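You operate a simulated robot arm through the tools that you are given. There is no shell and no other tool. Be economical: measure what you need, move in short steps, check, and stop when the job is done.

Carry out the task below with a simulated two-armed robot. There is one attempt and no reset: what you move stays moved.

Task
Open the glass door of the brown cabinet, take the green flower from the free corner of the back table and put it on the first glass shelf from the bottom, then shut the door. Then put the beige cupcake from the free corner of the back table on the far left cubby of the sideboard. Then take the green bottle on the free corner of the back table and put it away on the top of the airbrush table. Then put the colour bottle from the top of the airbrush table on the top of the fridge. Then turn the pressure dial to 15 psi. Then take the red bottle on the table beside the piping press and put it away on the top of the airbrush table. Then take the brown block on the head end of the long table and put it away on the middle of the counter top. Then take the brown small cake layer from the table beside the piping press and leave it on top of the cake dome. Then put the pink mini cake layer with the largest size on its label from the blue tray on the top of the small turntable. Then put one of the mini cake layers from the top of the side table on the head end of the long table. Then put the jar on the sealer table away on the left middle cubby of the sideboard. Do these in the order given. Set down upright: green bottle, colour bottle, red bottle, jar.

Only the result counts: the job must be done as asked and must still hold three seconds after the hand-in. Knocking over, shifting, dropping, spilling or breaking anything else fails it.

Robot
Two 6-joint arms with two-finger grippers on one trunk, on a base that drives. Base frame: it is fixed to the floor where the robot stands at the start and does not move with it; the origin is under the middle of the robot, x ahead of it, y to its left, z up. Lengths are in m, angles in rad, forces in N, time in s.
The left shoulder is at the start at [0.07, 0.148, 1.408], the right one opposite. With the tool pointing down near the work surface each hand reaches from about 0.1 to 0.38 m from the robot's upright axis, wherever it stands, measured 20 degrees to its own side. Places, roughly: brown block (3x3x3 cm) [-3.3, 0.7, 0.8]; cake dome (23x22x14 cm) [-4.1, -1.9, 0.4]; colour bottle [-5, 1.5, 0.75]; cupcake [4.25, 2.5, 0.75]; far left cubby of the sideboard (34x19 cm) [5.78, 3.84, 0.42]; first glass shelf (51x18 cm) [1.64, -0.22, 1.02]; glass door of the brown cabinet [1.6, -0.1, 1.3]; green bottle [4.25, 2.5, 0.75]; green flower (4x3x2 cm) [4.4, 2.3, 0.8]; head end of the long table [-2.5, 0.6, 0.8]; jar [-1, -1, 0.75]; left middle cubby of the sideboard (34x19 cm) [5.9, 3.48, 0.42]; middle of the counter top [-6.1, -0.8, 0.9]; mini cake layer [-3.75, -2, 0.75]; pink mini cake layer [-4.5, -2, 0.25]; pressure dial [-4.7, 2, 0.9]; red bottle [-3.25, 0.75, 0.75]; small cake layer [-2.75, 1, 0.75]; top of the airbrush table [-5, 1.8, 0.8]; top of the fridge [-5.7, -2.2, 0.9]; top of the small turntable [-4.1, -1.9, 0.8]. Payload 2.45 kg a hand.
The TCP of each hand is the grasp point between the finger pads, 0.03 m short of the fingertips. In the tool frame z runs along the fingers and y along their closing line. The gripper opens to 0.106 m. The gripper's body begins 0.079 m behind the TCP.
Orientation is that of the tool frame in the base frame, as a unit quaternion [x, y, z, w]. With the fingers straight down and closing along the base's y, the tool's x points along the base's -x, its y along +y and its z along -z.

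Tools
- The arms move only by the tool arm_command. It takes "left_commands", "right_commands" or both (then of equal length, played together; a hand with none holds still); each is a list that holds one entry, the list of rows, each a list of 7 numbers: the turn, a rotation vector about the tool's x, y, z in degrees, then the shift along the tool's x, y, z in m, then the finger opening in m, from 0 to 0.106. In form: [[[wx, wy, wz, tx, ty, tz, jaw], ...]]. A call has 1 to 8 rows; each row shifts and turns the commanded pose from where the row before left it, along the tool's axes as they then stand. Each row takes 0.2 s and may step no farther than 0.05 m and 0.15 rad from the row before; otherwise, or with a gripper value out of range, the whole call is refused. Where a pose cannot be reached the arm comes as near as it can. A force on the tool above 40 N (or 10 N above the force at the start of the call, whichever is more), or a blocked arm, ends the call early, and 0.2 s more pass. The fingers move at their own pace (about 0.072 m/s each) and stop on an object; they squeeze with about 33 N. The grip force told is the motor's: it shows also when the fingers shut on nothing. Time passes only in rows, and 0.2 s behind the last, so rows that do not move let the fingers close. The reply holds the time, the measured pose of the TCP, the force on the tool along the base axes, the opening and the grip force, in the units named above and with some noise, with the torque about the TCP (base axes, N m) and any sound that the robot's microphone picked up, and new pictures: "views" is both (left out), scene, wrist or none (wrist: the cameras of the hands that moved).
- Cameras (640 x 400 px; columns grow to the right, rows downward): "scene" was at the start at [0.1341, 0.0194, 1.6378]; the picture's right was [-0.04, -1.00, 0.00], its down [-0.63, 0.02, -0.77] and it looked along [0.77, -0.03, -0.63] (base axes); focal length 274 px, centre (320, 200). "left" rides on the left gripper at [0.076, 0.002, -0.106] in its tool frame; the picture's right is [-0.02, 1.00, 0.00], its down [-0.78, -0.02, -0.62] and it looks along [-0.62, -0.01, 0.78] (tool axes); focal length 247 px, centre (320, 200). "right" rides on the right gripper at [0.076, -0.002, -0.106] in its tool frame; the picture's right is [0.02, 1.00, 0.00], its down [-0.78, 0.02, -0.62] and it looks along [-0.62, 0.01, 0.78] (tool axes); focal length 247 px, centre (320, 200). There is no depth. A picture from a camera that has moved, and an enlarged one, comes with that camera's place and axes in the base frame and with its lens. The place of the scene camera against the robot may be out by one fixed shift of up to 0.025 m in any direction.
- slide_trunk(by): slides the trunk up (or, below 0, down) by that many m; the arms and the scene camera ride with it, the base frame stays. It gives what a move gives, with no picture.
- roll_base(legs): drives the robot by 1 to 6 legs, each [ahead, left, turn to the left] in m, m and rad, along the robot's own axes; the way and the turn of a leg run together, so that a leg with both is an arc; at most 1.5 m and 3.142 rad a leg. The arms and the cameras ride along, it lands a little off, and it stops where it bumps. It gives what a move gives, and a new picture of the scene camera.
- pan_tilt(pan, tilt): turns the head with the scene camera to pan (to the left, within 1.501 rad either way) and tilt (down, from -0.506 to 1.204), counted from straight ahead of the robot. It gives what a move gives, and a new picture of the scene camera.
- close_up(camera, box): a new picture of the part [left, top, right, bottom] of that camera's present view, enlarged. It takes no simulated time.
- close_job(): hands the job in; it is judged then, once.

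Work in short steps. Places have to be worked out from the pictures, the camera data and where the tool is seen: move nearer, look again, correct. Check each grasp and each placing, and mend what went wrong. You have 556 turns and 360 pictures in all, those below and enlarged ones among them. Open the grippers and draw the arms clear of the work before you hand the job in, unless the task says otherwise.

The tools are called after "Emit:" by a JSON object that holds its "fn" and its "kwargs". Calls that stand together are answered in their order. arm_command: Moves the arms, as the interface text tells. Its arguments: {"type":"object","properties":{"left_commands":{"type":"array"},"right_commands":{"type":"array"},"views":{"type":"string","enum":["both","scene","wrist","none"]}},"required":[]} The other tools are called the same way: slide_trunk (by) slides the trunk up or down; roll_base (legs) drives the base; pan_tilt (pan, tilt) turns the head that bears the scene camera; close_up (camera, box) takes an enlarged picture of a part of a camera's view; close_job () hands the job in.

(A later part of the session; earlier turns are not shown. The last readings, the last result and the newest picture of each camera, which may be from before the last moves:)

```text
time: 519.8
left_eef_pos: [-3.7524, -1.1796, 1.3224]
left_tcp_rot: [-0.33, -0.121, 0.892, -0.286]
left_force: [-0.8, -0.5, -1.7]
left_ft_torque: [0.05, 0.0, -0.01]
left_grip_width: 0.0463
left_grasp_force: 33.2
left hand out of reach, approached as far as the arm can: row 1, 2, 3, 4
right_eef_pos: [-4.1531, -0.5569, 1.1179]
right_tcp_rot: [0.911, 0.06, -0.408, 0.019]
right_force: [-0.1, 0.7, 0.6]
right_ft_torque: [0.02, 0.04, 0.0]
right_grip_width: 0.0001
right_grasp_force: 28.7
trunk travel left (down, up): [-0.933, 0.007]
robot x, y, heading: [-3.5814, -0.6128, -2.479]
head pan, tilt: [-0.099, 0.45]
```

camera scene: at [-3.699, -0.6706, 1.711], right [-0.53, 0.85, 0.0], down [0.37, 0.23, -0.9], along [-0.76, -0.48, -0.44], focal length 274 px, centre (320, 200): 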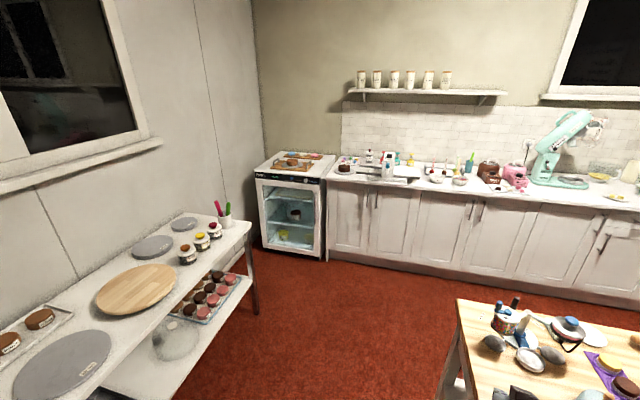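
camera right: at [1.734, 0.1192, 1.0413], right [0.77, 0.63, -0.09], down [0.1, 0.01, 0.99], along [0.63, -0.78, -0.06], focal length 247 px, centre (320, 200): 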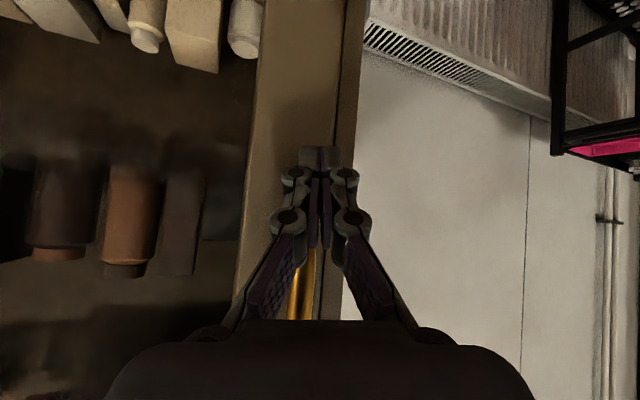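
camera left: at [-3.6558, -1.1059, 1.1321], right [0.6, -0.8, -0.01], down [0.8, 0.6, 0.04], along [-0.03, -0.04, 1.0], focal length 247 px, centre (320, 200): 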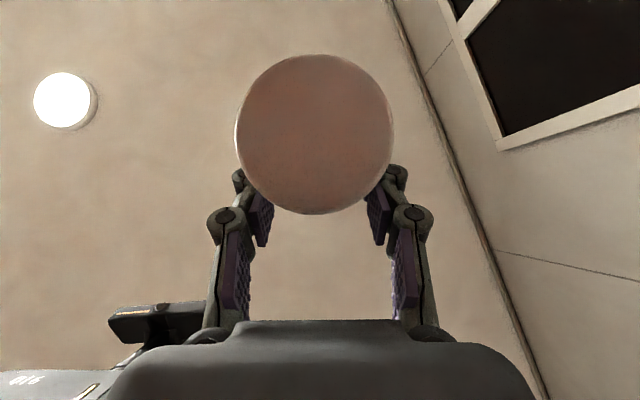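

Drive to stand before the fridge, short of the target, then view.

Emit:
{"fn": "roll_base", "kwargs": {"legs": [[0.788, 0.0, 0], [0, 0, -0.413], [0.729, 0.227, 0]]}}

Emit:
{"fn": "pan_tilt", "kwargs": {"pan": 0.3, "tilt": 0.65}}

```text
time: 529.0
left_eef_pos: [-5.2514, -1.9386, 1.3229]
left_tcp_rot: [-0.347, -0.048, 0.932, -0.092]
left_force: [0.0, 0.4, -1.6]
left_ft_torque: [-0.03, -0.02, 0.03]
left_grip_width: 0.0462
left_grasp_force: 33.1
right_eef_pos: [-5.3635, -1.2066, 1.1188]
right_tcp_rot: [0.902, -0.133, -0.405, -0.067]
right_force: [0.5, 0.5, -0.4]
right_ft_torque: [0.01, 0.01, -0.03]
right_grip_width: 0.0
right_grasp_force: 28.7
trunk travel left (down, up): [-0.933, 0.007]
robot x, y, heading: [-4.8645, -1.4934, -2.898]
head pan, tilt: [-0.099, 0.45]
camera scene: at [-5.005, -1.4952, 1.7112], right [-0.14, 0.99, 0.0], down [0.43, 0.06, -0.9], along [-0.89, -0.13, -0.43], focal length 274 px, centre (320, 200)
```

scene: 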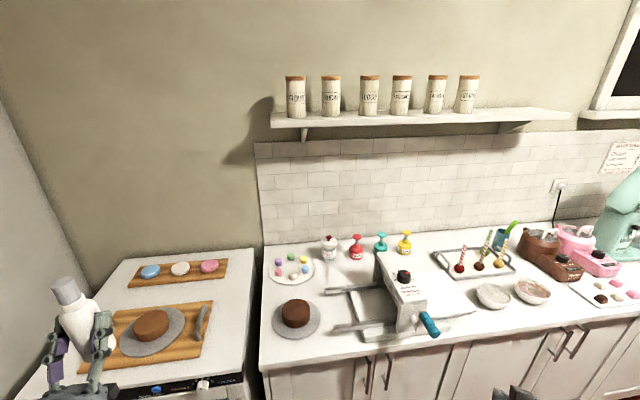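

```text
time: 529.9
left_eef_pos: [-5.2524, -1.9392, 1.3221]
left_tcp_rot: [-0.348, -0.049, 0.932, -0.093]
left_force: [0.2, 0.5, -0.7]
left_ft_torque: [-0.02, 0.01, -0.02]
left_grip_width: 0.0459
left_grasp_force: 33.3
right_eef_pos: [-5.3638, -1.2069, 1.1177]
right_tcp_rot: [0.903, -0.134, -0.404, -0.068]
right_force: [0.3, -1.0, -0.6]
right_ft_torque: [0.0, 0.01, 0.01]
right_grip_width: 0.0
right_grasp_force: 28.0
trunk travel left (down, up): [-0.933, 0.007]
robot x, y, heading: [-4.8623, -1.4953, -2.905]
head pan, tilt: [0.3, 0.649]
camera scene: at [-4.9902, -1.528, 1.6933], right [-0.51, 0.86, 0.0], down [0.52, 0.31, -0.8], along [-0.68, -0.41, -0.6], focal length 274 px, centre (320, 200)
```

scene: 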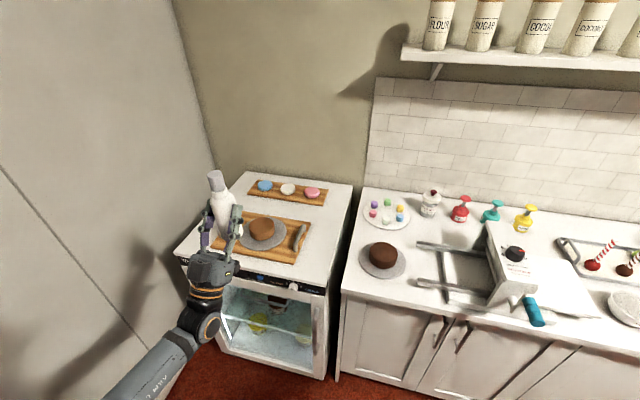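

The fridge's right-front corner area is free (≈14 cm beside the board). Before lowering, raise the right hand so it clears the counter.

Emit:
{"fn": "arm_command", "kwargs": {"right_commands": [[[0, 0, 0, -0.03, 0, -0.03, 0], [0, 0, 0, -0.03, 0, -0.03, 0], [0, 0, 0, -0.03, 0, -0.03, 0], [0, 0, 0, -0.03, 0, -0.03, 0], [0, 0, 0, -0.03, 0, -0.03, 0], [0, 0, 0, -0.03, 0, -0.03, 0], [0, 0, 0, -0.03, 0, -0.03, 0], [0, 0, 0, 0, 0, 0, 0]]], "views": "none"}}

```text
time: 531.7
left_eef_pos: [-5.2524, -1.9391, 1.3226]
left_tcp_rot: [-0.347, -0.048, 0.932, -0.093]
left_force: [0.6, 0.1, -1.2]
left_ft_torque: [0.02, -0.01, -0.02]
left_grip_width: 0.0462
left_grasp_force: 33.0
right_eef_pos: [-5.3855, -1.2554, 1.3434]
right_tcp_rot: [0.903, -0.133, -0.403, -0.068]
right_force: [0.4, 0.1, -0.1]
right_ft_torque: [-0.04, 0.0, 0.01]
right_grip_width: 0.0
right_grasp_force: 28.5
right hand out of reach, approached as far as the arm can: row 1, 2, 3, 4, 5, 6
trunk travel left (down, up): [-0.933, 0.007]
robot x, y, heading: [-4.8629, -1.4944, -2.903]
head pan, tilt: [0.3, 0.649]
```

I turn right 0.3 rad so the right arm stays clear of the counter, lower the trunk in front of the fridge, then move in.

Emit:
{"fn": "roll_base", "kwargs": {"legs": [[0, 0, -0.297]]}}

Emit:
{"fn": "slide_trunk", "kwargs": {"by": -0.33}}

Emit:
{"fn": "roll_base", "kwargs": {"legs": [[0.132, 0.085, 0]]}}

```text
time: 533.0
left_eef_pos: [-5.3664, -1.8054, 1.322]
left_tcp_rot: [-0.351, 0.004, 0.935, 0.048]
left_force: [-1.2, -0.6, -1.5]
left_ft_torque: [0.01, -0.01, 0.01]
left_grip_width: 0.0466
left_grasp_force: 32.8
right_eef_pos: [-5.2932, -1.1122, 1.3427]
right_tcp_rot: [0.873, -0.267, -0.388, -0.128]
right_force: [-0.6, 0.0, 0.3]
right_ft_torque: [-0.02, -0.01, 0.02]
right_grip_width: 0.0
right_grasp_force: 28.6
trunk travel left (down, up): [-0.933, 0.007]
robot x, y, heading: [-4.8624, -1.4965, 3.083]
head pan, tilt: [0.3, 0.649]
camera scene: at [-5.0011, -1.4894, 1.6932], right [-0.24, 0.97, 0.0], down [0.59, 0.14, -0.8], along [-0.77, -0.19, -0.6], focal length 274 px, centre (320, 200)
```

scene: 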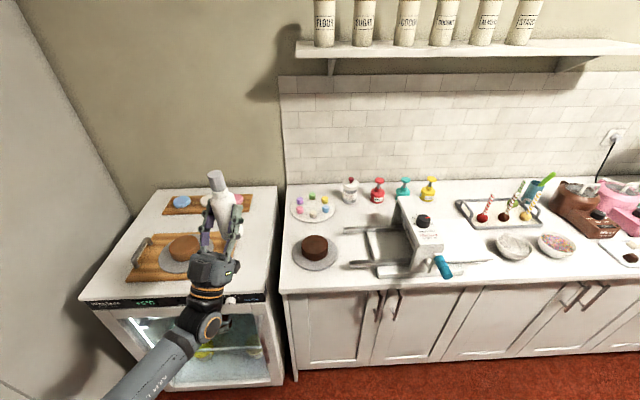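

```text
time: 536.3
left_eef_pos: [-5.3669, -1.8051, 0.9929]
left_tcp_rot: [-0.352, 0.003, 0.935, 0.047]
left_force: [-0.3, 0.8, -1.6]
left_ft_torque: [0.0, -0.02, 0.01]
left_grip_width: 0.0462
left_grasp_force: 33.0
right_eef_pos: [-5.2929, -1.1115, 1.012]
right_tcp_rot: [0.873, -0.267, -0.388, -0.127]
right_force: [-0.3, -0.7, -0.2]
right_ft_torque: [0.03, 0.05, 0.0]
right_grip_width: 0.0002
right_grasp_force: 28.8
trunk travel left (down, up): [-0.603, 0.337]
robot x, y, heading: [-4.8624, -1.4969, 3.084]
head pan, tilt: [0.3, 0.649]
```

```text
time: 537.6
left_eef_pos: [-5.4727, -1.8654, 0.9921]
left_tcp_rot: [-0.35, 0.002, 0.935, 0.055]
left_force: [2.0, 0.3, 0.1]
left_ft_torque: [0.08, -0.4, 0.02]
left_grip_width: 0.0463
left_grasp_force: 33.0
right_eef_pos: [-5.4032, -1.1758, 1.0139]
right_tcp_rot: [0.873, -0.267, -0.389, -0.127]
right_force: [0.2, 0.0, -0.2]
right_ft_torque: [0.01, -0.01, -0.02]
right_grip_width: 0.0
right_grasp_force: 28.5
trunk travel left (down, up): [-0.603, 0.337]
robot x, y, heading: [-4.9771, -1.5595, 3.08]
head pan, tilt: [0.3, 0.649]
stopped in leg 1: the force on the tool passed its limit at 157 N (the readings are from after the stop); the commanded pose is now the measured one
camera scene: at [-5.111, -1.5516, 1.3634], right [-0.24, 0.97, 0.0], down [0.59, 0.14, -0.8], along [-0.77, -0.19, -0.6], focal length 274 px, centre (320, 200)
```

scene: 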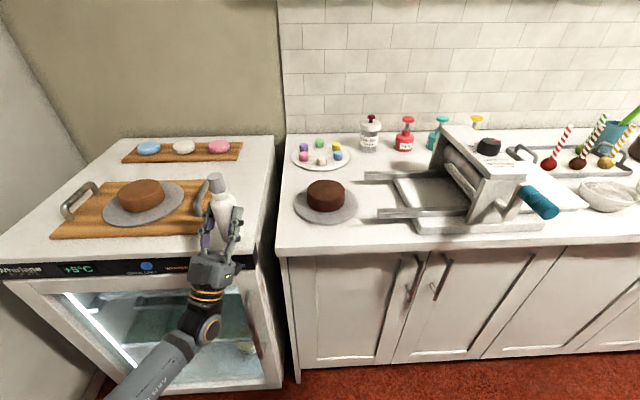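

Something stopped the hand. Zoom on the bottle and fridge edge.

Emit:
{"fn": "close_up", "kwargs": {"camera": "scene", "box": [130, 160, 310, 300]}}

```text
2.86 times, centred on (220, 230) of scene
camera zoom: at [-5.111, -1.5516, 1.3634], right [-0.24, 0.97, 0.0], down [0.59, 0.14, -0.8], along [-0.77, -0.19, -0.6], focal length 783 px, centre (606, 114)
```

zoom: 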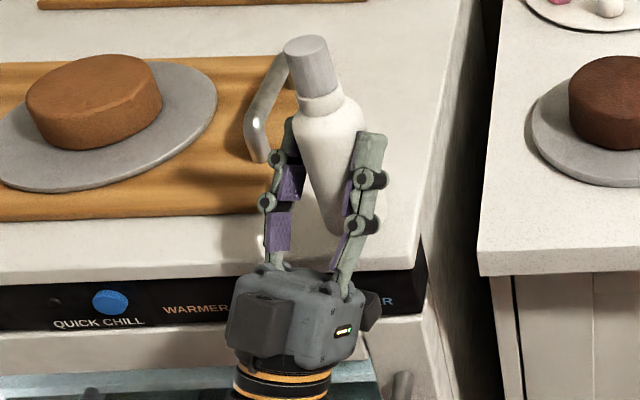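

I back off slightly, raise 7 cm, move in over the top, and then lower slowly.

Emit:
{"fn": "roll_base", "kwargs": {"legs": [[-0.04, 0, 0]]}}

Emit:
{"fn": "slide_trunk", "kwargs": {"by": 0.07}}

Emit:
{"fn": "roll_base", "kwargs": {"legs": [[0.09, 0.02, 0]]}}

```text
time: 538.5
left_eef_pos: [-5.4338, -1.869, 0.9917]
left_tcp_rot: [-0.351, 0.003, 0.935, 0.055]
left_force: [0.0, 0.4, -1.3]
left_ft_torque: [0.0, -0.09, -0.02]
left_grip_width: 0.0462
left_grasp_force: 33.1
right_eef_pos: [-5.3657, -1.1772, 1.0131]
right_tcp_rot: [0.873, -0.267, -0.388, -0.127]
right_force: [-0.5, 0.2, -0.2]
right_ft_torque: [-0.03, -0.01, 0.06]
right_grip_width: 0.0
right_grasp_force: 28.6
trunk travel left (down, up): [-0.603, 0.337]
robot x, y, heading: [-4.9375, -1.5546, 3.086]
head pan, tilt: [0.3, 0.649]
camera scene: at [-5.0721, -1.5542, 1.3632], right [-0.24, 0.97, 0.0], down [0.59, 0.14, -0.8], along [-0.77, -0.19, -0.6], focal length 274 px, centre (320, 200)
```

scene: 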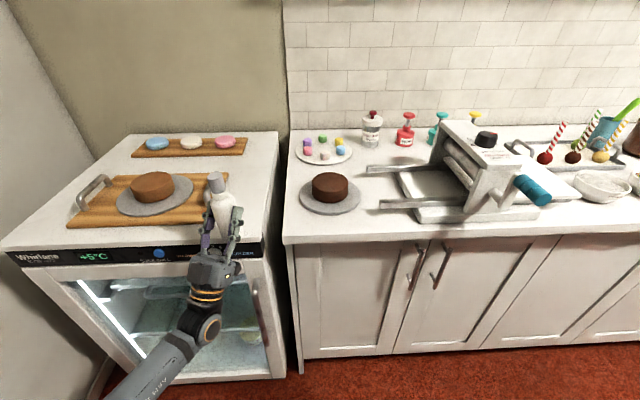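

```text
time: 539.5
left_eef_pos: [-5.4339, -1.8682, 1.061]
left_tcp_rot: [-0.351, 0.003, 0.935, 0.054]
left_force: [0.1, 0.6, -1.5]
left_ft_torque: [0.02, 0.01, 0.02]
left_grip_width: 0.046
left_grasp_force: 32.8
right_eef_pos: [-5.3645, -1.1766, 1.0836]
right_tcp_rot: [0.873, -0.266, -0.389, -0.126]
right_force: [-0.3, -0.4, -0.3]
right_ft_torque: [0.01, -0.02, 0.01]
right_grip_width: 0.0
right_grasp_force: 28.6
trunk travel left (down, up): [-0.673, 0.267]
robot x, y, heading: [-4.9349, -1.5617, 3.079]
head pan, tilt: [0.3, 0.649]
```

```text
time: 540.7
left_eef_pos: [-5.5259, -1.8825, 1.0603]
left_tcp_rot: [-0.351, 0.003, 0.935, 0.056]
left_force: [0.0, -0.5, -1.1]
left_ft_torque: [0.05, 0.01, 0.0]
left_grip_width: 0.0463
left_grasp_force: 33.0
right_eef_pos: [-5.4578, -1.1912, 1.0828]
right_tcp_rot: [0.872, -0.267, -0.389, -0.128]
right_force: [-0.6, 0.2, 0.2]
right_ft_torque: [-0.01, 0.01, -0.01]
right_grip_width: 0.0003
right_grasp_force: 29.0
trunk travel left (down, up): [-0.673, 0.267]
robot x, y, heading: [-5.0304, -1.5734, 3.083]
head pan, tilt: [0.3, 0.649]
camera scene: at [-5.1646, -1.5688, 1.4332], right [-0.24, 0.97, 0.0], down [0.59, 0.14, -0.8], along [-0.77, -0.19, -0.6], focal length 274 px, centre (320, 200)
```

scene: 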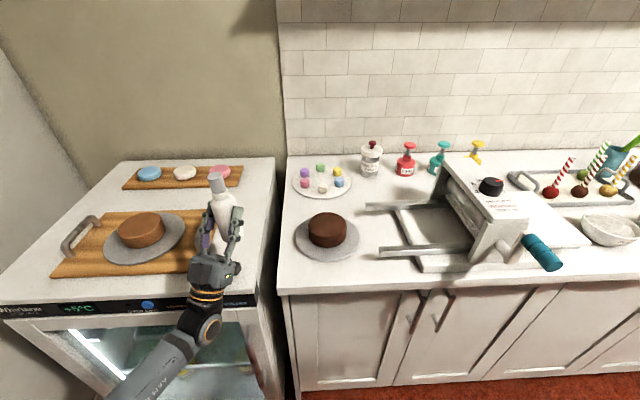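

Emit:
{"fn": "slide_trunk", "kwargs": {"by": -0.06}}

Emit:
{"fn": "arm_command", "kwargs": {"left_commands": [[[0, 0, 0, 0.0066, 0, -0.0075, 0.0], [0, 0, 0, 0.0066, 0, -0.0075, 0.0], [0, 0, 0, 0.0033, 0, -0.0038, 0.0], [0, 0, 0, 0.0033, 0, -0.0038, 0.0]]], "views": "none"}}

```text
time: 541.1
left_eef_pos: [-5.5232, -1.8824, 1.0562]
left_tcp_rot: [-0.34, 0.006, 0.939, 0.055]
left_force: [4.7, -1.3, 7.1]
left_ft_torque: [-0.24, -0.72, 0.07]
left_grip_width: 0.0463
left_grasp_force: 33.2
right_eef_pos: [-5.4549, -1.1921, 1.0704]
right_tcp_rot: [0.872, -0.266, -0.39, -0.127]
right_force: [-0.9, -0.1, 0.0]
right_ft_torque: [0.0, -0.02, -0.01]
right_grip_width: 0.0
right_grasp_force: 28.7
trunk travel left (down, up): [-0.659, 0.281]
robot x, y, heading: [-5.0275, -1.5749, 3.074]
head pan, tilt: [0.3, 0.649]
stopped: the force on the tool passed its limit at 57 N (the readings are from after the stop); the commanded pose is now the measured one
```

```text
time: 542.1
left_eef_pos: [-5.524, -1.8802, 1.0562]
left_tcp_rot: [-0.339, 0.005, 0.939, 0.055]
left_force: [1.3, -1.7, 6.5]
left_ft_torque: [-0.24, -0.11, 0.03]
left_grip_width: 0.0464
left_grasp_force: 33.1
left hand out of reach, approached as far as the arm can: row 1, 2, 3, 4
right_eef_pos: [-5.4564, -1.1912, 1.07]
right_tcp_rot: [0.873, -0.267, -0.389, -0.127]
right_force: [0.0, -0.2, 0.5]
right_ft_torque: [0.02, -0.02, -0.02]
right_grip_width: 0.0
right_grasp_force: 28.7
trunk travel left (down, up): [-0.659, 0.281]
robot x, y, heading: [-5.028, -1.5734, 3.078]
head pan, tilt: [0.3, 0.649]
```

Contact is the wrist camera housing, which in this pose hangs 13 cm below the grasp. So I'll lay the bottle on the fridge's free right strip, regrasp from above, and erect it like the green one. Back off and pitch back to 50°.

Emit:
{"fn": "slide_trunk", "kwargs": {"by": 0.08}}

Emit:
{"fn": "roll_base", "kwargs": {"legs": [[-0.2, 0, 0]]}}

Emit:
{"fn": "arm_command", "kwargs": {"left_commands": [[[0, 8.4, 0, 0.01, 0, 0, 0], [0, 8.4, 0, 0.01, 0, 0, 0], [0, 8.4, 0, 0.01, 0, 0, 0], [0, 8.4, 0, 0.01, 0, 0, 0], [0, 8.4, 0, 0.01, 0, 0, 0], [0, 8.4, 0, 0.01, 0, 0, 0], [0, 8.4, 0, 0.01, 0, 0, 0], [0, 8.4, 0, 0.01, 0, 0, 0]]], "views": "none"}}

Emit:
{"fn": "arm_command", "kwargs": {"left_commands": [[[0, 8.4, 0, 0.01, 0, 0, 0], [0, 8.4, 0, 0.0, 0, 0, 0], [0, 8.0, 0, 0, 0, 0, 0]]], "views": "none"}}

```text
time: 543.3
left_eef_pos: [-5.5252, -1.8808, 1.1353]
left_tcp_rot: [-0.339, 0.005, 0.939, 0.054]
left_force: [0.4, 0.3, -1.4]
left_ft_torque: [0.0, 0.01, 0.01]
left_grip_width: 0.0463
left_grasp_force: 33.3
right_eef_pos: [-5.4564, -1.1914, 1.149]
right_tcp_rot: [0.873, -0.267, -0.388, -0.126]
right_force: [0.1, 0.9, -0.3]
right_ft_torque: [0.02, -0.02, -0.01]
right_grip_width: 0.0
right_grasp_force: 28.7
trunk travel left (down, up): [-0.739, 0.201]
robot x, y, heading: [-5.0277, -1.5724, 3.075]
head pan, tilt: [0.3, 0.649]
```

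```text
time: 544.9
left_eef_pos: [-5.3201, -1.8952, 1.1343]
left_tcp_rot: [-0.341, 0.004, 0.938, 0.053]
left_force: [-1.0, -0.3, -1.0]
left_ft_torque: [-0.02, 0.0, 0.02]
left_grip_width: 0.0466
left_grasp_force: 33.0
right_eef_pos: [-5.2553, -1.2049, 1.149]
right_tcp_rot: [0.873, -0.266, -0.389, -0.127]
right_force: [0.0, 0.1, 0.3]
right_ft_torque: [-0.01, 0.0, 0.0]
right_grip_width: 0.0001
right_grasp_force: 28.7
trunk travel left (down, up): [-0.739, 0.201]
robot x, y, heading: [-4.8238, -1.588, 3.083]
head pan, tilt: [0.3, 0.649]
camera scene: at [-4.9616, -1.5814, 1.4996], right [-0.24, 0.97, 0.0], down [0.59, 0.14, -0.8], along [-0.77, -0.19, -0.61], focal length 274 px, centre (320, 200)
```

scene: 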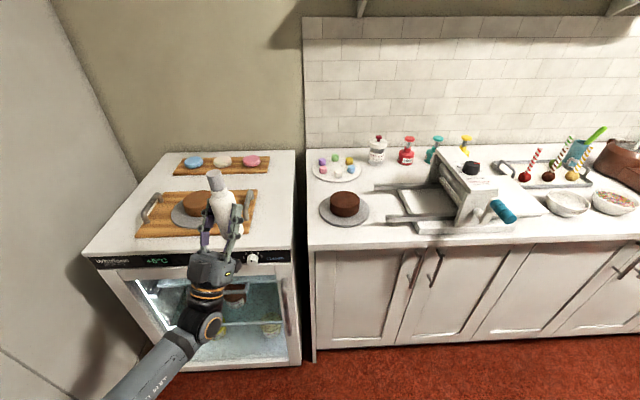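

```text
time: 546.7
left_eef_pos: [-5.3541, -1.837, 1.0738]
left_tcp_rot: [0.804, -0.034, -0.592, -0.043]
left_force: [-0.9, 0.2, -1.8]
left_ft_torque: [-0.04, 0.0, -0.02]
left_grip_width: 0.0464
left_grasp_force: 33.1
left hand out of reach, approached as far as the arm can: row 5, 6, 7
right_eef_pos: [-5.2565, -1.2049, 1.1492]
right_tcp_rot: [0.873, -0.266, -0.388, -0.127]
right_force: [-0.3, -0.7, 0.1]
right_ft_torque: [0.0, -0.04, -0.01]
right_grip_width: 0.0001
right_grasp_force: 28.6
trunk travel left (down, up): [-0.739, 0.201]
robot x, y, heading: [-4.8276, -1.5857, 3.08]
head pan, tilt: [0.3, 0.649]
```

```text
time: 547.5
left_eef_pos: [-5.3482, -1.8356, 1.0655]
left_tcp_rot: [0.912, -0.04, -0.406, -0.032]
left_force: [-0.2, 0.5, -1.9]
left_ft_torque: [-0.03, 0.02, 0.02]
left_grip_width: 0.0463
left_grasp_force: 33.4
right_eef_pos: [-5.2549, -1.2027, 1.1494]
right_tcp_rot: [0.873, -0.267, -0.388, -0.126]
right_force: [1.0, 0.1, 0.0]
right_ft_torque: [-0.02, 0.05, 0.0]
right_grip_width: 0.0002
right_grasp_force: 28.6
trunk travel left (down, up): [-0.739, 0.201]
robot x, y, heading: [-4.8221, -1.5875, 3.084]
head pan, tilt: [0.3, 0.649]
```

Turn left 0.15, lower, and move in to lay the bottle on the right strip.

Emit:
{"fn": "roll_base", "kwargs": {"legs": [[0, 0, 0.15]]}}

Emit:
{"fn": "slide_trunk", "kwargs": {"by": -0.1}}

Emit:
{"fn": "roll_base", "kwargs": {"legs": [[0.24, -0.05, 0]]}}

```text
time: 548.5
left_eef_pos: [-5.3055, -1.9115, 1.0652]
left_tcp_rot: [0.912, 0.026, -0.409, -0.004]
left_force: [-0.4, 0.2, -0.7]
left_ft_torque: [0.02, 0.02, 0.0]
left_grip_width: 0.0463
left_grasp_force: 33.2
right_eef_pos: [-5.3054, -1.2711, 1.1495]
right_tcp_rot: [0.89, -0.2, -0.397, -0.097]
right_force: [-0.2, 0.1, 0.2]
right_ft_torque: [0.0, 0.0, 0.01]
right_grip_width: 0.0001
right_grasp_force: 28.6
trunk travel left (down, up): [-0.739, 0.201]
robot x, y, heading: [-4.8207, -1.5828, -3.052]
head pan, tilt: [0.3, 0.649]
camera scene: at [-4.957, -1.6001, 1.4997], right [-0.38, 0.93, 0.0], down [0.56, 0.23, -0.8], along [-0.74, -0.3, -0.6], focal length 274 px, centre (320, 200)
```

scene: 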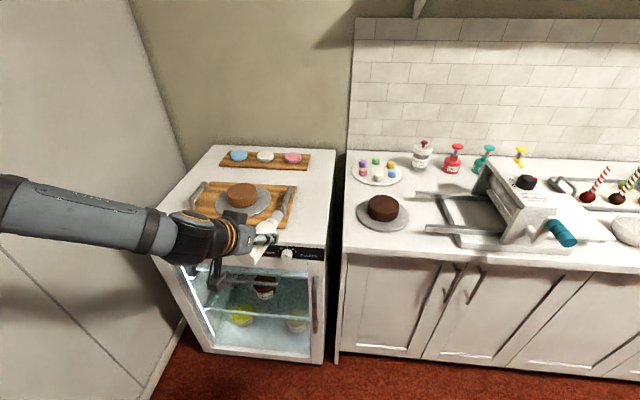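

```text
time: 549.9
left_eef_pos: [-5.3056, -1.9131, 0.9649]
left_tcp_rot: [0.912, 0.027, -0.409, -0.002]
left_force: [-0.2, 0.5, -1.3]
left_ft_torque: [0.02, 0.0, -0.04]
left_grip_width: 0.0465
left_grasp_force: 32.6
right_eef_pos: [-5.3053, -1.2721, 1.0496]
right_tcp_rot: [0.89, -0.201, -0.397, -0.098]
right_force: [0.1, -0.2, 0.0]
right_ft_torque: [0.03, -0.01, 0.01]
right_grip_width: 0.0
right_grasp_force: 28.9
trunk travel left (down, up): [-0.639, 0.301]
robot x, y, heading: [-4.8254, -1.588, -3.05]
head pan, tilt: [0.3, 0.649]
```

```text
time: 551.7
left_eef_pos: [-5.5499, -1.8833, 0.9653]
left_tcp_rot: [0.912, 0.026, -0.41, -0.004]
left_force: [-1.0, 0.2, -1.7]
left_ft_torque: [-0.02, 0.0, 0.0]
left_grip_width: 0.0464
left_grasp_force: 33.1
right_eef_pos: [-5.549, -1.2428, 1.049]
right_tcp_rot: [0.891, -0.201, -0.396, -0.098]
right_force: [0.1, 0.1, 0.3]
right_ft_torque: [0.02, 0.01, -0.01]
right_grip_width: 0.0
right_grasp_force: 28.9
trunk travel left (down, up): [-0.639, 0.301]
robot x, y, heading: [-5.0679, -1.5568, -3.053]
head pan, tilt: [0.3, 0.649]
camera scene: at [-5.2006, -1.5722, 1.3998], right [-0.38, 0.93, 0.0], down [0.56, 0.23, -0.8], along [-0.74, -0.3, -0.6], focal length 274 px, centre (320, 200)
```

scene: 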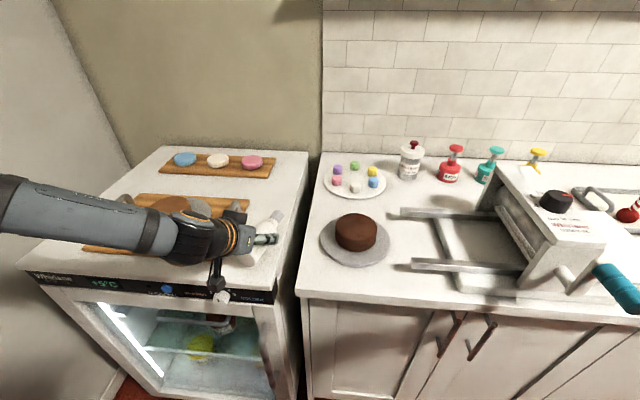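

Over the right strip. Lower until contact.

Emit:
{"fn": "slide_trunk", "kwargs": {"by": -0.025}}

Emit:
{"fn": "arm_command", "kwargs": {"left_commands": [[[0, 0, 0, 0.0037, 0, 0.0033, 0], [0, 0, 0, 0.0037, 0, 0.0033, 0], [0, 0, 0, 0.0037, 0, 0.0033, 0]]], "views": "none"}}

```text
time: 552.4
left_eef_pos: [-5.5506, -1.8838, 0.9397]
left_tcp_rot: [0.912, 0.026, -0.409, -0.004]
left_force: [0.8, -0.3, -1.8]
left_ft_torque: [0.02, 0.02, 0.01]
left_grip_width: 0.0462
left_grasp_force: 33.4
right_eef_pos: [-5.5493, -1.2429, 1.0253]
right_tcp_rot: [0.89, -0.201, -0.397, -0.097]
right_force: [-0.5, -0.4, 0.7]
right_ft_torque: [0.0, -0.02, -0.01]
right_grip_width: 0.0
right_grasp_force: 28.5
trunk travel left (down, up): [-0.614, 0.326]
robot x, y, heading: [-5.0663, -1.5543, -3.057]
head pan, tilt: [0.3, 0.649]
```

```text
time: 553.2
left_eef_pos: [-5.5494, -1.8832, 0.9289]
left_tcp_rot: [0.911, 0.024, -0.412, -0.002]
left_force: [-4.0, -2.2, 29.8]
left_ft_torque: [-0.1, 0.9, 0.08]
left_grip_width: 0.0471
left_grasp_force: 33.3
right_eef_pos: [-5.5486, -1.2423, 1.0253]
right_tcp_rot: [0.89, -0.202, -0.397, -0.096]
right_force: [-0.1, 0.7, 0.5]
right_ft_torque: [0.03, 0.01, 0.0]
right_grip_width: 0.0003
right_grasp_force: 28.2
trunk travel left (down, up): [-0.614, 0.326]
robot x, y, heading: [-5.0687, -1.5569, -3.053]
head pan, tilt: [0.3, 0.649]
```

Contact at 0.929. Relieve, open, withdraw, and return the hand to vertical (10° back-tilt).

Emit:
{"fn": "arm_command", "kwargs": {"left_commands": [[[0, 0, 0, -0.003, 0, -0.0026, 0.0], [0, 0, 0, 0, 0, 0, 0.05], [0, 0, 0, 0, 0, 0, 0.065], [0, 0, 0, 0, 0, 0, 0.085], [0, 0, 0, 0, 0, -0.03, 0.085], [0, 0, 0, 0, 0, -0.04, 0.085], [0, 0, 0, 0, 0, -0.03, 0.085]]], "views": "none"}}

Emit:
{"fn": "arm_command", "kwargs": {"left_commands": [[[0, 8.4, 0, -0.02, 0, -0.01, 0.085], [0, 8.4, 0, -0.02, 0, -0.01, 0.085], [0, 8.4, 0, -0.02, 0, -0.01, 0.085], [0, 8.4, 0, -0.01, 0, 0, 0.085], [0, 8.4, 0, 0, 0, 0, 0.085], [0, 8.4, 0, 0, 0, 0, 0.085], [0, 8, 0, 0, 0, 0, 0.085]]], "views": "wrist"}}

```text
time: 554.8
left_eef_pos: [-5.5338, -1.8838, 0.9437]
left_tcp_rot: [0.913, 0.026, -0.408, -0.004]
left_force: [-0.1, 0.1, 0.3]
left_ft_torque: [0.04, 0.02, -0.01]
left_grip_width: 0.0851
left_grasp_force: 0.0
left hand out of reach, approached as far as the arm can: row 5, 6, 7
right_eef_pos: [-5.5472, -1.2446, 1.0267]
right_tcp_rot: [0.89, -0.201, -0.397, -0.098]
right_force: [0.0, 0.0, -1.4]
right_ft_torque: [0.05, 0.04, 0.01]
right_grip_width: 0.0
right_grasp_force: 28.8
trunk travel left (down, up): [-0.614, 0.326]
robot x, y, heading: [-5.0701, -1.5534, -3.052]
head pan, tilt: [0.3, 0.649]
```

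```text
time: 556.4
left_eef_pos: [-5.4872, -1.9631, 0.9934]
left_tcp_rot: [0.996, 0.02, 0.088, -0.016]
left_force: [0.5, -0.3, -0.3]
left_ft_torque: [-0.01, -0.04, -0.01]
left_grip_width: 0.085
left_grasp_force: 0.0
left hand out of reach, approached as far as the arm can: row 3, 4, 5, 6, 7
right_eef_pos: [-5.5489, -1.2434, 1.0245]
right_tcp_rot: [0.89, -0.201, -0.397, -0.097]
right_force: [0.3, -0.3, -1.0]
right_ft_torque: [0.0, -0.01, -0.01]
right_grip_width: 0.0001
right_grasp_force: 29.1
trunk travel left (down, up): [-0.614, 0.326]
robot x, y, heading: [-5.0713, -1.5598, -3.05]
head pan, tilt: [0.3, 0.649]
camera left: at [-5.4303, -1.9665, 1.1116], right [0.02, -1.0, -0.03], down [-0.88, -0.04, 0.47], along [-0.47, 0.02, -0.88], focal length 247 px, centre (320, 200)
```

left: 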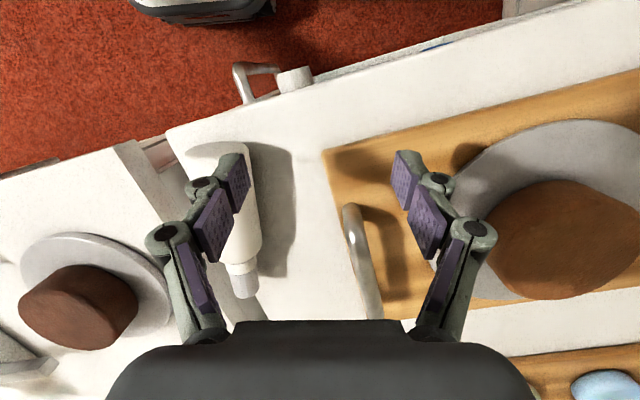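

The bottle lies cleanly at bottom (-5.487,-1.880) → cap (-5.644,-1.881). Raise the trunk for a better arm posture, then come over it.

Emit:
{"fn": "slide_trunk", "kwargs": {"by": 0.2}}

Emit:
{"fn": "arm_command", "kwargs": {"left_commands": [[[0, 0, 0, -0.02, -0.028, 0.02, 0.085], [0, 0, 0, -0.02, -0.028, 0.03, 0.085], [0, 0, 0, -0.02, -0.028, 0.04, 0.085], [0, 0, 0, 0, 0, 0.04, 0.085], [0, 0, 0, 0, 0, 0.03, 0.085]]], "views": "wrist"}}

```text
time: 558.6
left_eef_pos: [-5.4853, -1.9637, 1.1933]
left_tcp_rot: [0.996, 0.021, 0.088, -0.016]
left_force: [0.0, -0.2, -0.3]
left_ft_torque: [0.02, 0.0, 0.01]
left_grip_width: 0.085
left_grasp_force: 0.1
right_eef_pos: [-5.5499, -1.2427, 1.2246]
right_tcp_rot: [0.89, -0.201, -0.397, -0.097]
right_force: [0.8, -0.2, 0.6]
right_ft_torque: [0.0, -0.01, -0.02]
right_grip_width: 0.0001
right_grasp_force: 28.1
trunk travel left (down, up): [-0.814, 0.126]
robot x, y, heading: [-5.0697, -1.5577, -3.051]
head pan, tilt: [0.3, 0.649]
```

```text
refused: row 3 steps farther than a row can; nothing moved
```

Emit:
{"fn": "arm_command", "kwargs": {"left_commands": [[[0, 0, 0, -0.017, -0.0145, 0.035, 0.085], [0, 0, 0, -0.017, -0.0145, 0.035, 0.085], [0, 0, 0, -0.017, -0.0145, 0.035, 0.085], [0, 0, 0, -0.017, -0.0145, 0.035, 0.085], [0, 0, 0, -0.017, -0.0145, 0.035, 0.085], [0, 0, 0, -0.017, -0.0145, 0.025, 0.085]]], "views": "wrist"}}

```text
time: 560.0
left_eef_pos: [-5.4608, -1.9512, 0.9949]
left_tcp_rot: [0.996, 0.02, 0.087, -0.018]
left_force: [0.5, 0.1, -0.2]
left_ft_torque: [-0.04, 0.03, 0.03]
left_grip_width: 0.0848
left_grasp_force: 0.0
left hand out of reach, approached as far as the arm can: row 1, 2, 3, 4, 5, 6
right_eef_pos: [-5.5502, -1.2424, 1.2252]
right_tcp_rot: [0.89, -0.201, -0.396, -0.097]
right_force: [0.2, -0.6, 0.0]
right_ft_torque: [0.0, 0.01, -0.05]
right_grip_width: 0.0
right_grasp_force: 28.7
trunk travel left (down, up): [-0.814, 0.126]
robot x, y, heading: [-5.0681, -1.5535, -3.056]
head pan, tilt: [0.3, 0.649]
camera left: at [-5.4051, -1.9546, 1.1136], right [0.02, -1.0, -0.03], down [-0.88, -0.04, 0.48], along [-0.48, 0.02, -0.88], focal length 247 px, centre (320, 200)
```

left: 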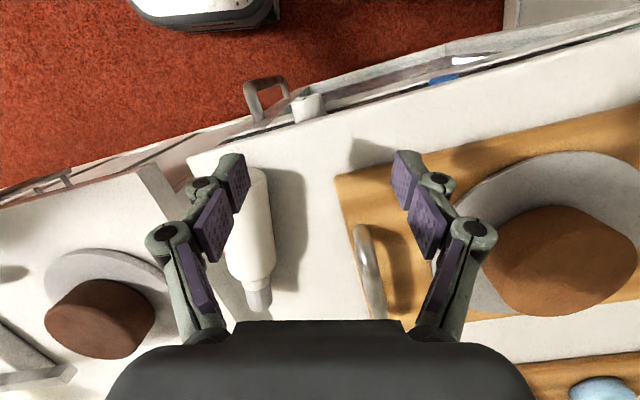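

Use the base for the lateral move instead.

Emit:
{"fn": "roll_base", "kwargs": {"legs": [[0.085, -0.078, 0]]}}

Emit:
{"fn": "arm_command", "kwargs": {"left_commands": [[[0, 0, 0, 0, 0, 0.02, 0.08], [0, 0, 0, 0, 0, 0.02, 0.08]]], "views": "wrist"}}

```text
time: 561.2
left_eef_pos: [-5.5507, -1.8834, 0.9962]
left_tcp_rot: [0.996, 0.021, 0.085, -0.017]
left_force: [0.0, -0.9, -0.6]
left_ft_torque: [0.0, 0.01, 0.0]
left_grip_width: 0.0848
left_grasp_force: 0.0
right_eef_pos: [-5.6393, -1.176, 1.2256]
right_tcp_rot: [0.89, -0.201, -0.398, -0.098]
right_force: [-0.1, 0.0, 0.4]
right_ft_torque: [0.0, -0.04, -0.01]
right_grip_width: 0.0001
right_grasp_force: 28.3
trunk travel left (down, up): [-0.814, 0.126]
robot x, y, heading: [-5.1595, -1.4929, -3.054]
head pan, tilt: [0.3, 0.649]
camera scene: at [-5.2902, -1.5042, 1.5749], right [-0.38, 0.92, 0.0], down [0.56, 0.23, -0.8], along [-0.74, -0.3, -0.6], focal length 274 px, centre (320, 200)
```

scene: 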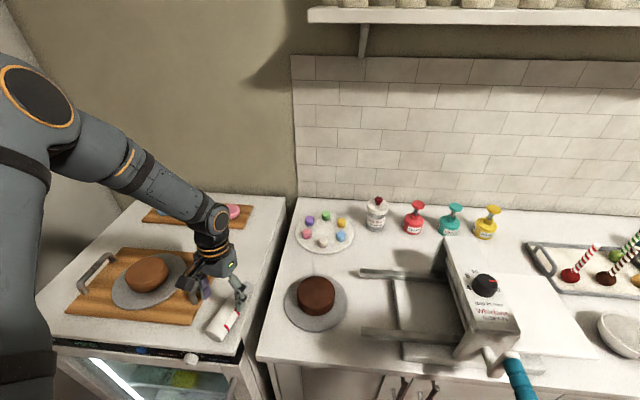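

```text
time: 561.8
left_eef_pos: [-5.5398, -1.8836, 0.9581]
left_tcp_rot: [0.996, 0.021, 0.086, -0.018]
left_force: [0.5, -0.3, 0.7]
left_ft_torque: [0.0, -0.01, -0.04]
left_grip_width: 0.0797
left_grasp_force: 0.1
left hand out of reach, approached as far as the arm can: row 2
right_eef_pos: [-5.6412, -1.1744, 1.2253]
right_tcp_rot: [0.89, -0.2, -0.398, -0.098]
right_force: [0.4, -1.3, -1.2]
right_ft_torque: [0.0, 0.02, -0.03]
right_grip_width: 0.0
right_grasp_force: 28.6
trunk travel left (down, up): [-0.814, 0.126]
robot x, y, heading: [-5.1617, -1.4855, -3.05]
head pan, tilt: [0.3, 0.649]
camera left: at [-5.4839, -1.8879, 1.0755], right [0.02, -1.0, -0.04], down [-0.88, -0.04, 0.48], along [-0.48, 0.02, -0.88], focal length 247 px, centre (320, 200)
```

left: 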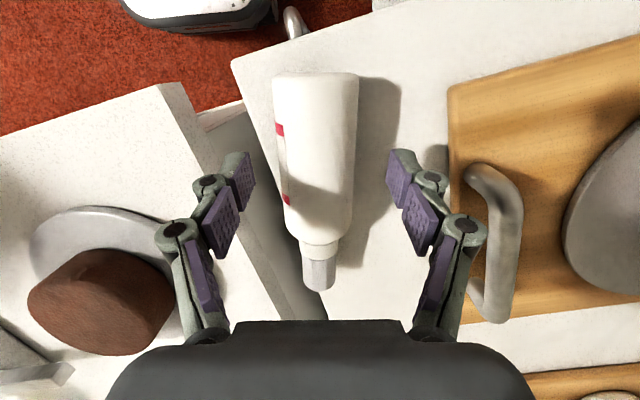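

Aligned over the bottle. Lower with the trunk 2 cm and close.

Emit:
{"fn": "slide_trunk", "kwargs": {"by": -0.022}}

Emit:
{"fn": "arm_command", "kwargs": {"left_commands": [[[0, 0, 0, 0, 0, 0, 0.0], [0, 0, 0, 0, 0, 0, 0.0], [0, 0, 0, 0, 0, 0, 0.0], [0, 0, 0, 0, 0, 0, 0.0]]], "views": "wrist"}}

```text
time: 562.5
left_eef_pos: [-5.5413, -1.883, 0.9358]
left_tcp_rot: [0.996, 0.022, 0.086, -0.018]
left_force: [-0.4, -0.1, 0.1]
left_ft_torque: [0.01, 0.01, 0.0]
left_grip_width: 0.08
left_grasp_force: 0.0
right_eef_pos: [-5.6414, -1.1751, 1.202]
right_tcp_rot: [0.89, -0.2, -0.397, -0.098]
right_force: [0.1, -0.5, -0.3]
right_ft_torque: [-0.02, 0.0, 0.02]
right_grip_width: 0.0002
right_grasp_force: 28.1
trunk travel left (down, up): [-0.792, 0.148]
robot x, y, heading: [-5.1593, -1.4859, -3.054]
head pan, tilt: [0.3, 0.649]
```

```text
time: 563.5
left_eef_pos: [-5.5414, -1.8834, 0.9364]
left_tcp_rot: [0.996, 0.021, 0.086, -0.017]
left_force: [0.0, 0.3, 1.1]
left_ft_torque: [-0.04, 0.08, -0.01]
left_grip_width: 0.0453
left_grasp_force: 33.5
right_eef_pos: [-5.6405, -1.1741, 1.2028]
right_tcp_rot: [0.89, -0.201, -0.397, -0.098]
right_force: [0.0, 0.4, 0.4]
right_ft_torque: [-0.04, 0.02, 0.0]
right_grip_width: 0.0
right_grasp_force: 29.0
trunk travel left (down, up): [-0.792, 0.148]
robot x, y, heading: [-5.1599, -1.4857, -3.052]
head pan, tilt: [0.3, 0.649]
camera left: at [-5.484, -1.8868, 1.0541], right [0.02, -1.0, -0.04], down [-0.88, -0.04, 0.48], along [-0.48, 0.02, -0.88], focal length 247 px, centre (320, 200)
```

left: 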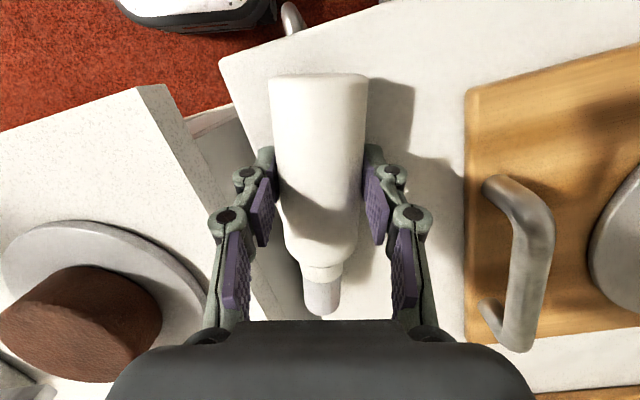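

Gripped. Lift, back off and pitch the hand forward 90°.

Emit:
{"fn": "slide_trunk", "kwargs": {"by": 0.14}}

Emit:
{"fn": "roll_base", "kwargs": {"legs": [[-0.28, 0.05, 0]]}}

Emit:
{"fn": "arm_command", "kwargs": {"left_commands": [[[0, -8.4, 0, 0, 0, 0, 0.0], [0, -8.4, 0, 0, 0, 0, 0.0], [0, -8.4, 0, 0, 0, 0, 0.0], [0, -8.4, 0, 0, 0, 0, 0.0], [0, -8.4, 0, 0, 0, 0, 0.0], [0, -8.4, 0, 0, 0, 0, 0.0], [0, -8.4, 0, 0, 0, 0, 0.0], [0, -8.4, 0, 0, 0, 0, 0.0]]], "views": "none"}}

Emit:
{"fn": "arm_command", "kwargs": {"left_commands": [[[0, -8.4, 0, 0, 0, 0, 0.0], [0, -8.4, 0, 0, 0, 0, 0.0], [0, -6, 0, 0, 0, 0, 0.0]]], "views": "wrist"}}

```text
time: 565.1
left_eef_pos: [-5.542, -1.8835, 1.0751]
left_tcp_rot: [0.996, 0.022, 0.085, -0.019]
left_force: [0.3, -0.1, -1.2]
left_ft_torque: [0.03, 0.0, 0.02]
left_grip_width: 0.0454
left_grasp_force: 33.1
right_eef_pos: [-5.6408, -1.1738, 1.3419]
right_tcp_rot: [0.891, -0.2, -0.396, -0.097]
right_force: [-0.3, 0.1, -0.6]
right_ft_torque: [0.02, -0.01, 0.01]
right_grip_width: 0.0
right_grasp_force: 28.7
trunk travel left (down, up): [-0.932, 0.008]
robot x, y, heading: [-5.1608, -1.4874, -3.056]
head pan, tilt: [0.3, 0.649]
```

```text
time: 567.1
left_eef_pos: [-5.2585, -1.9069, 1.0742]
left_tcp_rot: [0.996, 0.019, 0.086, -0.017]
left_force: [-0.6, 0.5, -1.5]
left_ft_torque: [0.02, -0.02, -0.01]
left_grip_width: 0.0456
left_grasp_force: 32.8
right_eef_pos: [-5.3549, -1.1965, 1.3416]
right_tcp_rot: [0.89, -0.203, -0.395, -0.099]
right_force: [0.1, 0.6, 0.0]
right_ft_torque: [0.01, -0.02, -0.03]
right_grip_width: 0.0
right_grasp_force: 28.4
trunk travel left (down, up): [-0.932, 0.008]
robot x, y, heading: [-4.874, -1.5173, -3.051]
head pan, tilt: [0.3, 0.649]
camera scene: at [-5.0087, -1.5275, 1.6924], right [-0.38, 0.93, 0.0], down [0.56, 0.23, -0.8], along [-0.74, -0.3, -0.61], focal length 274 px, centre (320, 200)
```

scene: 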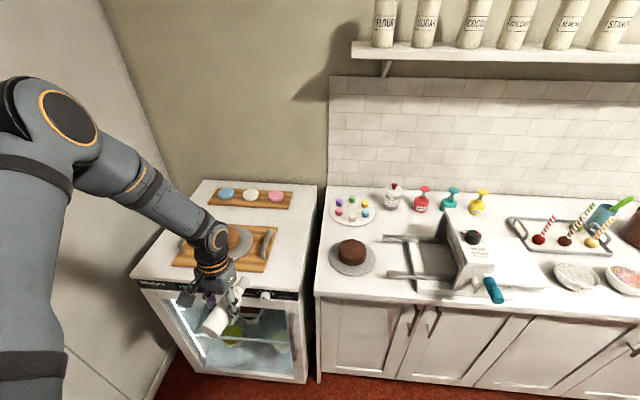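

```text
time: 568.9
left_eef_pos: [-5.2501, -1.8765, 1.0755]
left_tcp_rot: [0.877, 0.027, -0.479, -0.004]
left_force: [-0.3, -0.2, -0.9]
left_ft_torque: [-0.02, -0.05, 0.02]
left_grip_width: 0.0456
left_grasp_force: 33.0
left hand out of reach, approached as far as the arm can: row 4, 5, 8
right_eef_pos: [-5.3547, -1.1974, 1.3414]
right_tcp_rot: [0.891, -0.202, -0.396, -0.097]
right_force: [-0.2, 0.4, -0.3]
right_ft_torque: [-0.03, 0.0, -0.02]
right_grip_width: 0.0001
right_grasp_force: 28.6
trunk travel left (down, up): [-0.932, 0.008]
robot x, y, heading: [-4.8776, -1.5136, -3.053]
head pan, tilt: [0.3, 0.649]
```

```text
time: 569.7
left_eef_pos: [-5.2435, -1.8812, 1.0867]
left_tcp_rot: [0.764, 0.026, -0.645, 0.003]
left_force: [0.2, 0.5, -0.9]
left_ft_torque: [0.03, -0.04, 0.07]
left_grip_width: 0.0457
left_grasp_force: 33.4
left hand out of reach, approached as far as the arm can: row 1
right_eef_pos: [-5.349, -1.1958, 1.3422]
right_tcp_rot: [0.89, -0.202, -0.398, -0.097]
right_force: [0.3, -0.2, 0.5]
right_ft_torque: [-0.01, 0.04, 0.03]
right_grip_width: 0.0
right_grasp_force: 28.8
trunk travel left (down, up): [-0.932, 0.008]
robot x, y, heading: [-4.8745, -1.5136, -3.057]
head pan, tilt: [0.3, 0.649]
camera left: at [-5.1268, -1.876, 1.0307], right [0.04, -1.0, -0.01], down [0.48, 0.01, 0.88], along [-0.88, -0.04, 0.48], focal length 247 px, centre (320, 200)
```

left: 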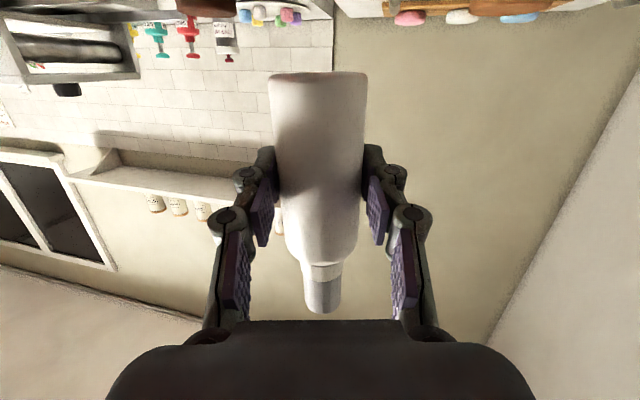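

The colour bottle is upright in hand (p=80°, tilt <3°). Lower to 2 cm above the fridge level and drive in.

Emit:
{"fn": "slide_trunk", "kwargs": {"by": -0.112}}

Emit:
{"fn": "roll_base", "kwargs": {"legs": [[0.255, -0.02, 0]]}}

Emit:
{"fn": "close_up", "kwargs": {"camera": "scene", "box": [120, 150, 360, 350]}}

```text
time: 571.1
left_eef_pos: [-5.2457, -1.8817, 0.9744]
left_tcp_rot: [0.765, 0.026, -0.643, 0.001]
left_force: [0.1, -0.1, -0.9]
left_ft_torque: [0.01, -0.05, -0.01]
left_grip_width: 0.0457
left_grasp_force: 33.2
right_eef_pos: [-5.3521, -1.1966, 1.2304]
right_tcp_rot: [0.89, -0.202, -0.396, -0.098]
right_force: [1.0, 0.2, 0.3]
right_ft_torque: [-0.03, -0.01, 0.01]
right_grip_width: 0.0002
right_grasp_force: 28.9
trunk travel left (down, up): [-0.82, 0.12]
robot x, y, heading: [-4.8739, -1.5105, -3.052]
head pan, tilt: [0.3, 0.649]
```

```text
time: 573.0
left_eef_pos: [-5.5, -1.8851, 0.974]
left_tcp_rot: [0.765, 0.027, -0.644, 0.002]
left_force: [0.6, 0.0, -0.5]
left_ft_torque: [-0.02, -0.04, 0.04]
left_grip_width: 0.0457
left_grasp_force: 32.8
right_eef_pos: [-5.6079, -1.2002, 1.231]
right_tcp_rot: [0.89, -0.202, -0.398, -0.098]
right_force: [1.0, 0.4, -0.2]
right_ft_torque: [-0.02, 0.0, 0.0]
right_grip_width: 0.0
right_grasp_force: 27.7
trunk travel left (down, up): [-0.82, 0.12]
robot x, y, heading: [-5.1296, -1.5111, -3.055]
head pan, tilt: [0.3, 0.649]
camera scene: at [-5.2588, -1.5301, 1.5809], right [-0.38, 0.93, 0.0], down [0.56, 0.23, -0.8], along [-0.74, -0.3, -0.6], focal length 274 px, centre (320, 200)
```

scene: 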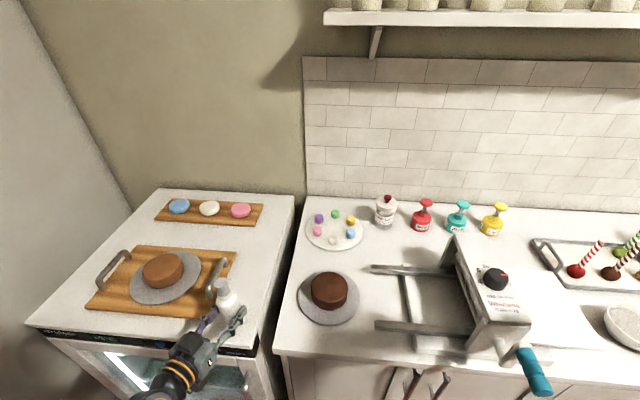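

```text
2.00 times, centred on (240, 250) of scene
camera zoom: at [-5.2588, -1.5301, 1.5809], right [-0.38, 0.93, 0.0], down [0.56, 0.23, -0.8], along [-0.74, -0.3, -0.6], focal length 548 px, centre (480, 100)
```

zoom: 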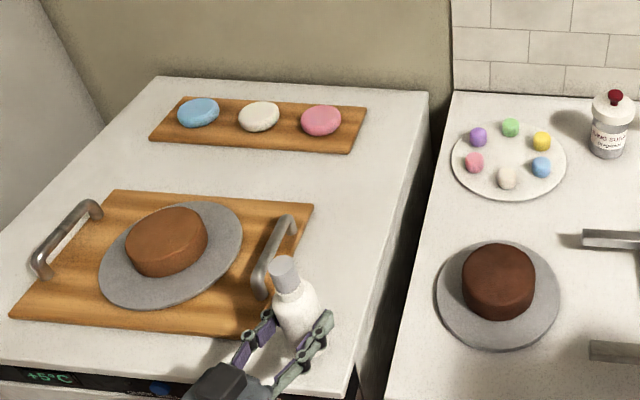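

Good position between the board and the right edge. Lower gently.

Emit:
{"fn": "arm_command", "kwargs": {"left_commands": [[[0, 0, 0, 0.01, 0, 0.0017, 0], [0, 0, 0, 0.005, 0, 0.0009, 0], [0, 0, 0, 0.003, 0, 0.0005, 0], [0, 0, 0, 0.003, 0, 0.0005, 0]]], "views": "none"}}

```text
time: 574.0
left_eef_pos: [-5.501, -1.886, 0.9556]
left_tcp_rot: [0.763, 0.026, -0.645, 0.002]
left_force: [-0.3, -2.6, 9.9]
left_ft_torque: [-0.3, 0.16, 0.0]
left_grip_width: 0.0458
left_grasp_force: 33.3
right_eef_pos: [-5.6081, -1.1985, 1.2303]
right_tcp_rot: [0.89, -0.201, -0.398, -0.097]
right_force: [0.1, 0.6, 0.2]
right_ft_torque: [-0.01, 0.01, 0.01]
right_grip_width: 0.0
right_grasp_force: 28.5
trunk travel left (down, up): [-0.82, 0.12]
robot x, y, heading: [-5.1284, -1.5144, -3.056]
head pan, tilt: [0.3, 0.649]
```

Contact. Open and withdraw.

Emit:
{"fn": "arm_command", "kwargs": {"left_commands": [[[0, 0, 0, 0, 0, 0, 0.05], [0, 0, 0, 0, 0, 0, 0.06], [0, 0, 0, 0, 0, 0, 0.085], [0, 0, 0, 0, 0, -0.02, 0.085]]], "views": "none"}}

Emit:
{"fn": "roll_base", "kwargs": {"legs": [[-0.3, 0, 0]]}}

```text
time: 575.0
left_eef_pos: [-5.4813, -1.8846, 0.9566]
left_tcp_rot: [0.765, 0.027, -0.643, 0.002]
left_force: [-0.6, 0.7, -0.6]
left_ft_torque: [-0.02, 0.01, -0.01]
left_grip_width: 0.085
left_grasp_force: 0.0
right_eef_pos: [-5.6089, -1.2012, 1.2309]
right_tcp_rot: [0.89, -0.202, -0.397, -0.098]
right_force: [0.2, 0.0, 0.8]
right_ft_torque: [0.01, 0.01, -0.04]
right_grip_width: 0.0
right_grasp_force: 28.8
trunk travel left (down, up): [-0.82, 0.12]
robot x, y, heading: [-5.1279, -1.5194, -3.057]
head pan, tilt: [0.3, 0.649]
```

```text
time: 577.0
left_eef_pos: [-5.1842, -1.8583, 0.9554]
left_tcp_rot: [0.764, 0.027, -0.644, 0.002]
left_force: [0.3, 0.3, -0.5]
left_ft_torque: [-0.01, 0.02, 0.02]
left_grip_width: 0.085
left_grasp_force: 0.0
right_eef_pos: [-5.3115, -1.1742, 1.2306]
right_tcp_rot: [0.891, -0.2, -0.397, -0.096]
right_force: [-0.6, 0.6, 1.4]
right_ft_torque: [-0.01, 0.0, 0.02]
right_grip_width: 0.0
right_grasp_force: 28.5
trunk travel left (down, up): [-0.82, 0.12]
robot x, y, heading: [-4.8296, -1.4876, -3.05]
head pan, tilt: [0.3, 0.649]
camera scene: at [-4.9637, -1.5037, 1.5806], right [-0.38, 0.93, 0.0], down [0.56, 0.23, -0.8], along [-0.74, -0.3, -0.61], focal length 274 px, centre (320, 200)
```

scene: 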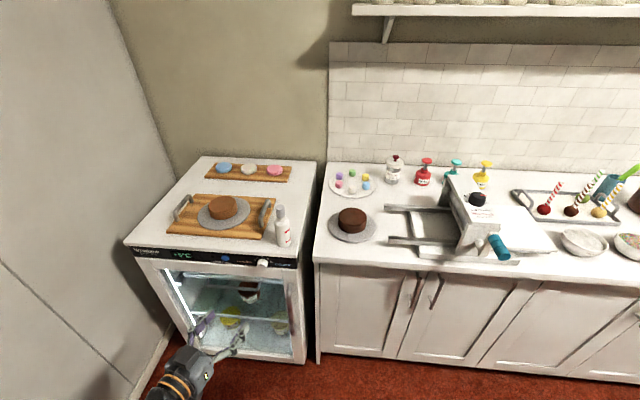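

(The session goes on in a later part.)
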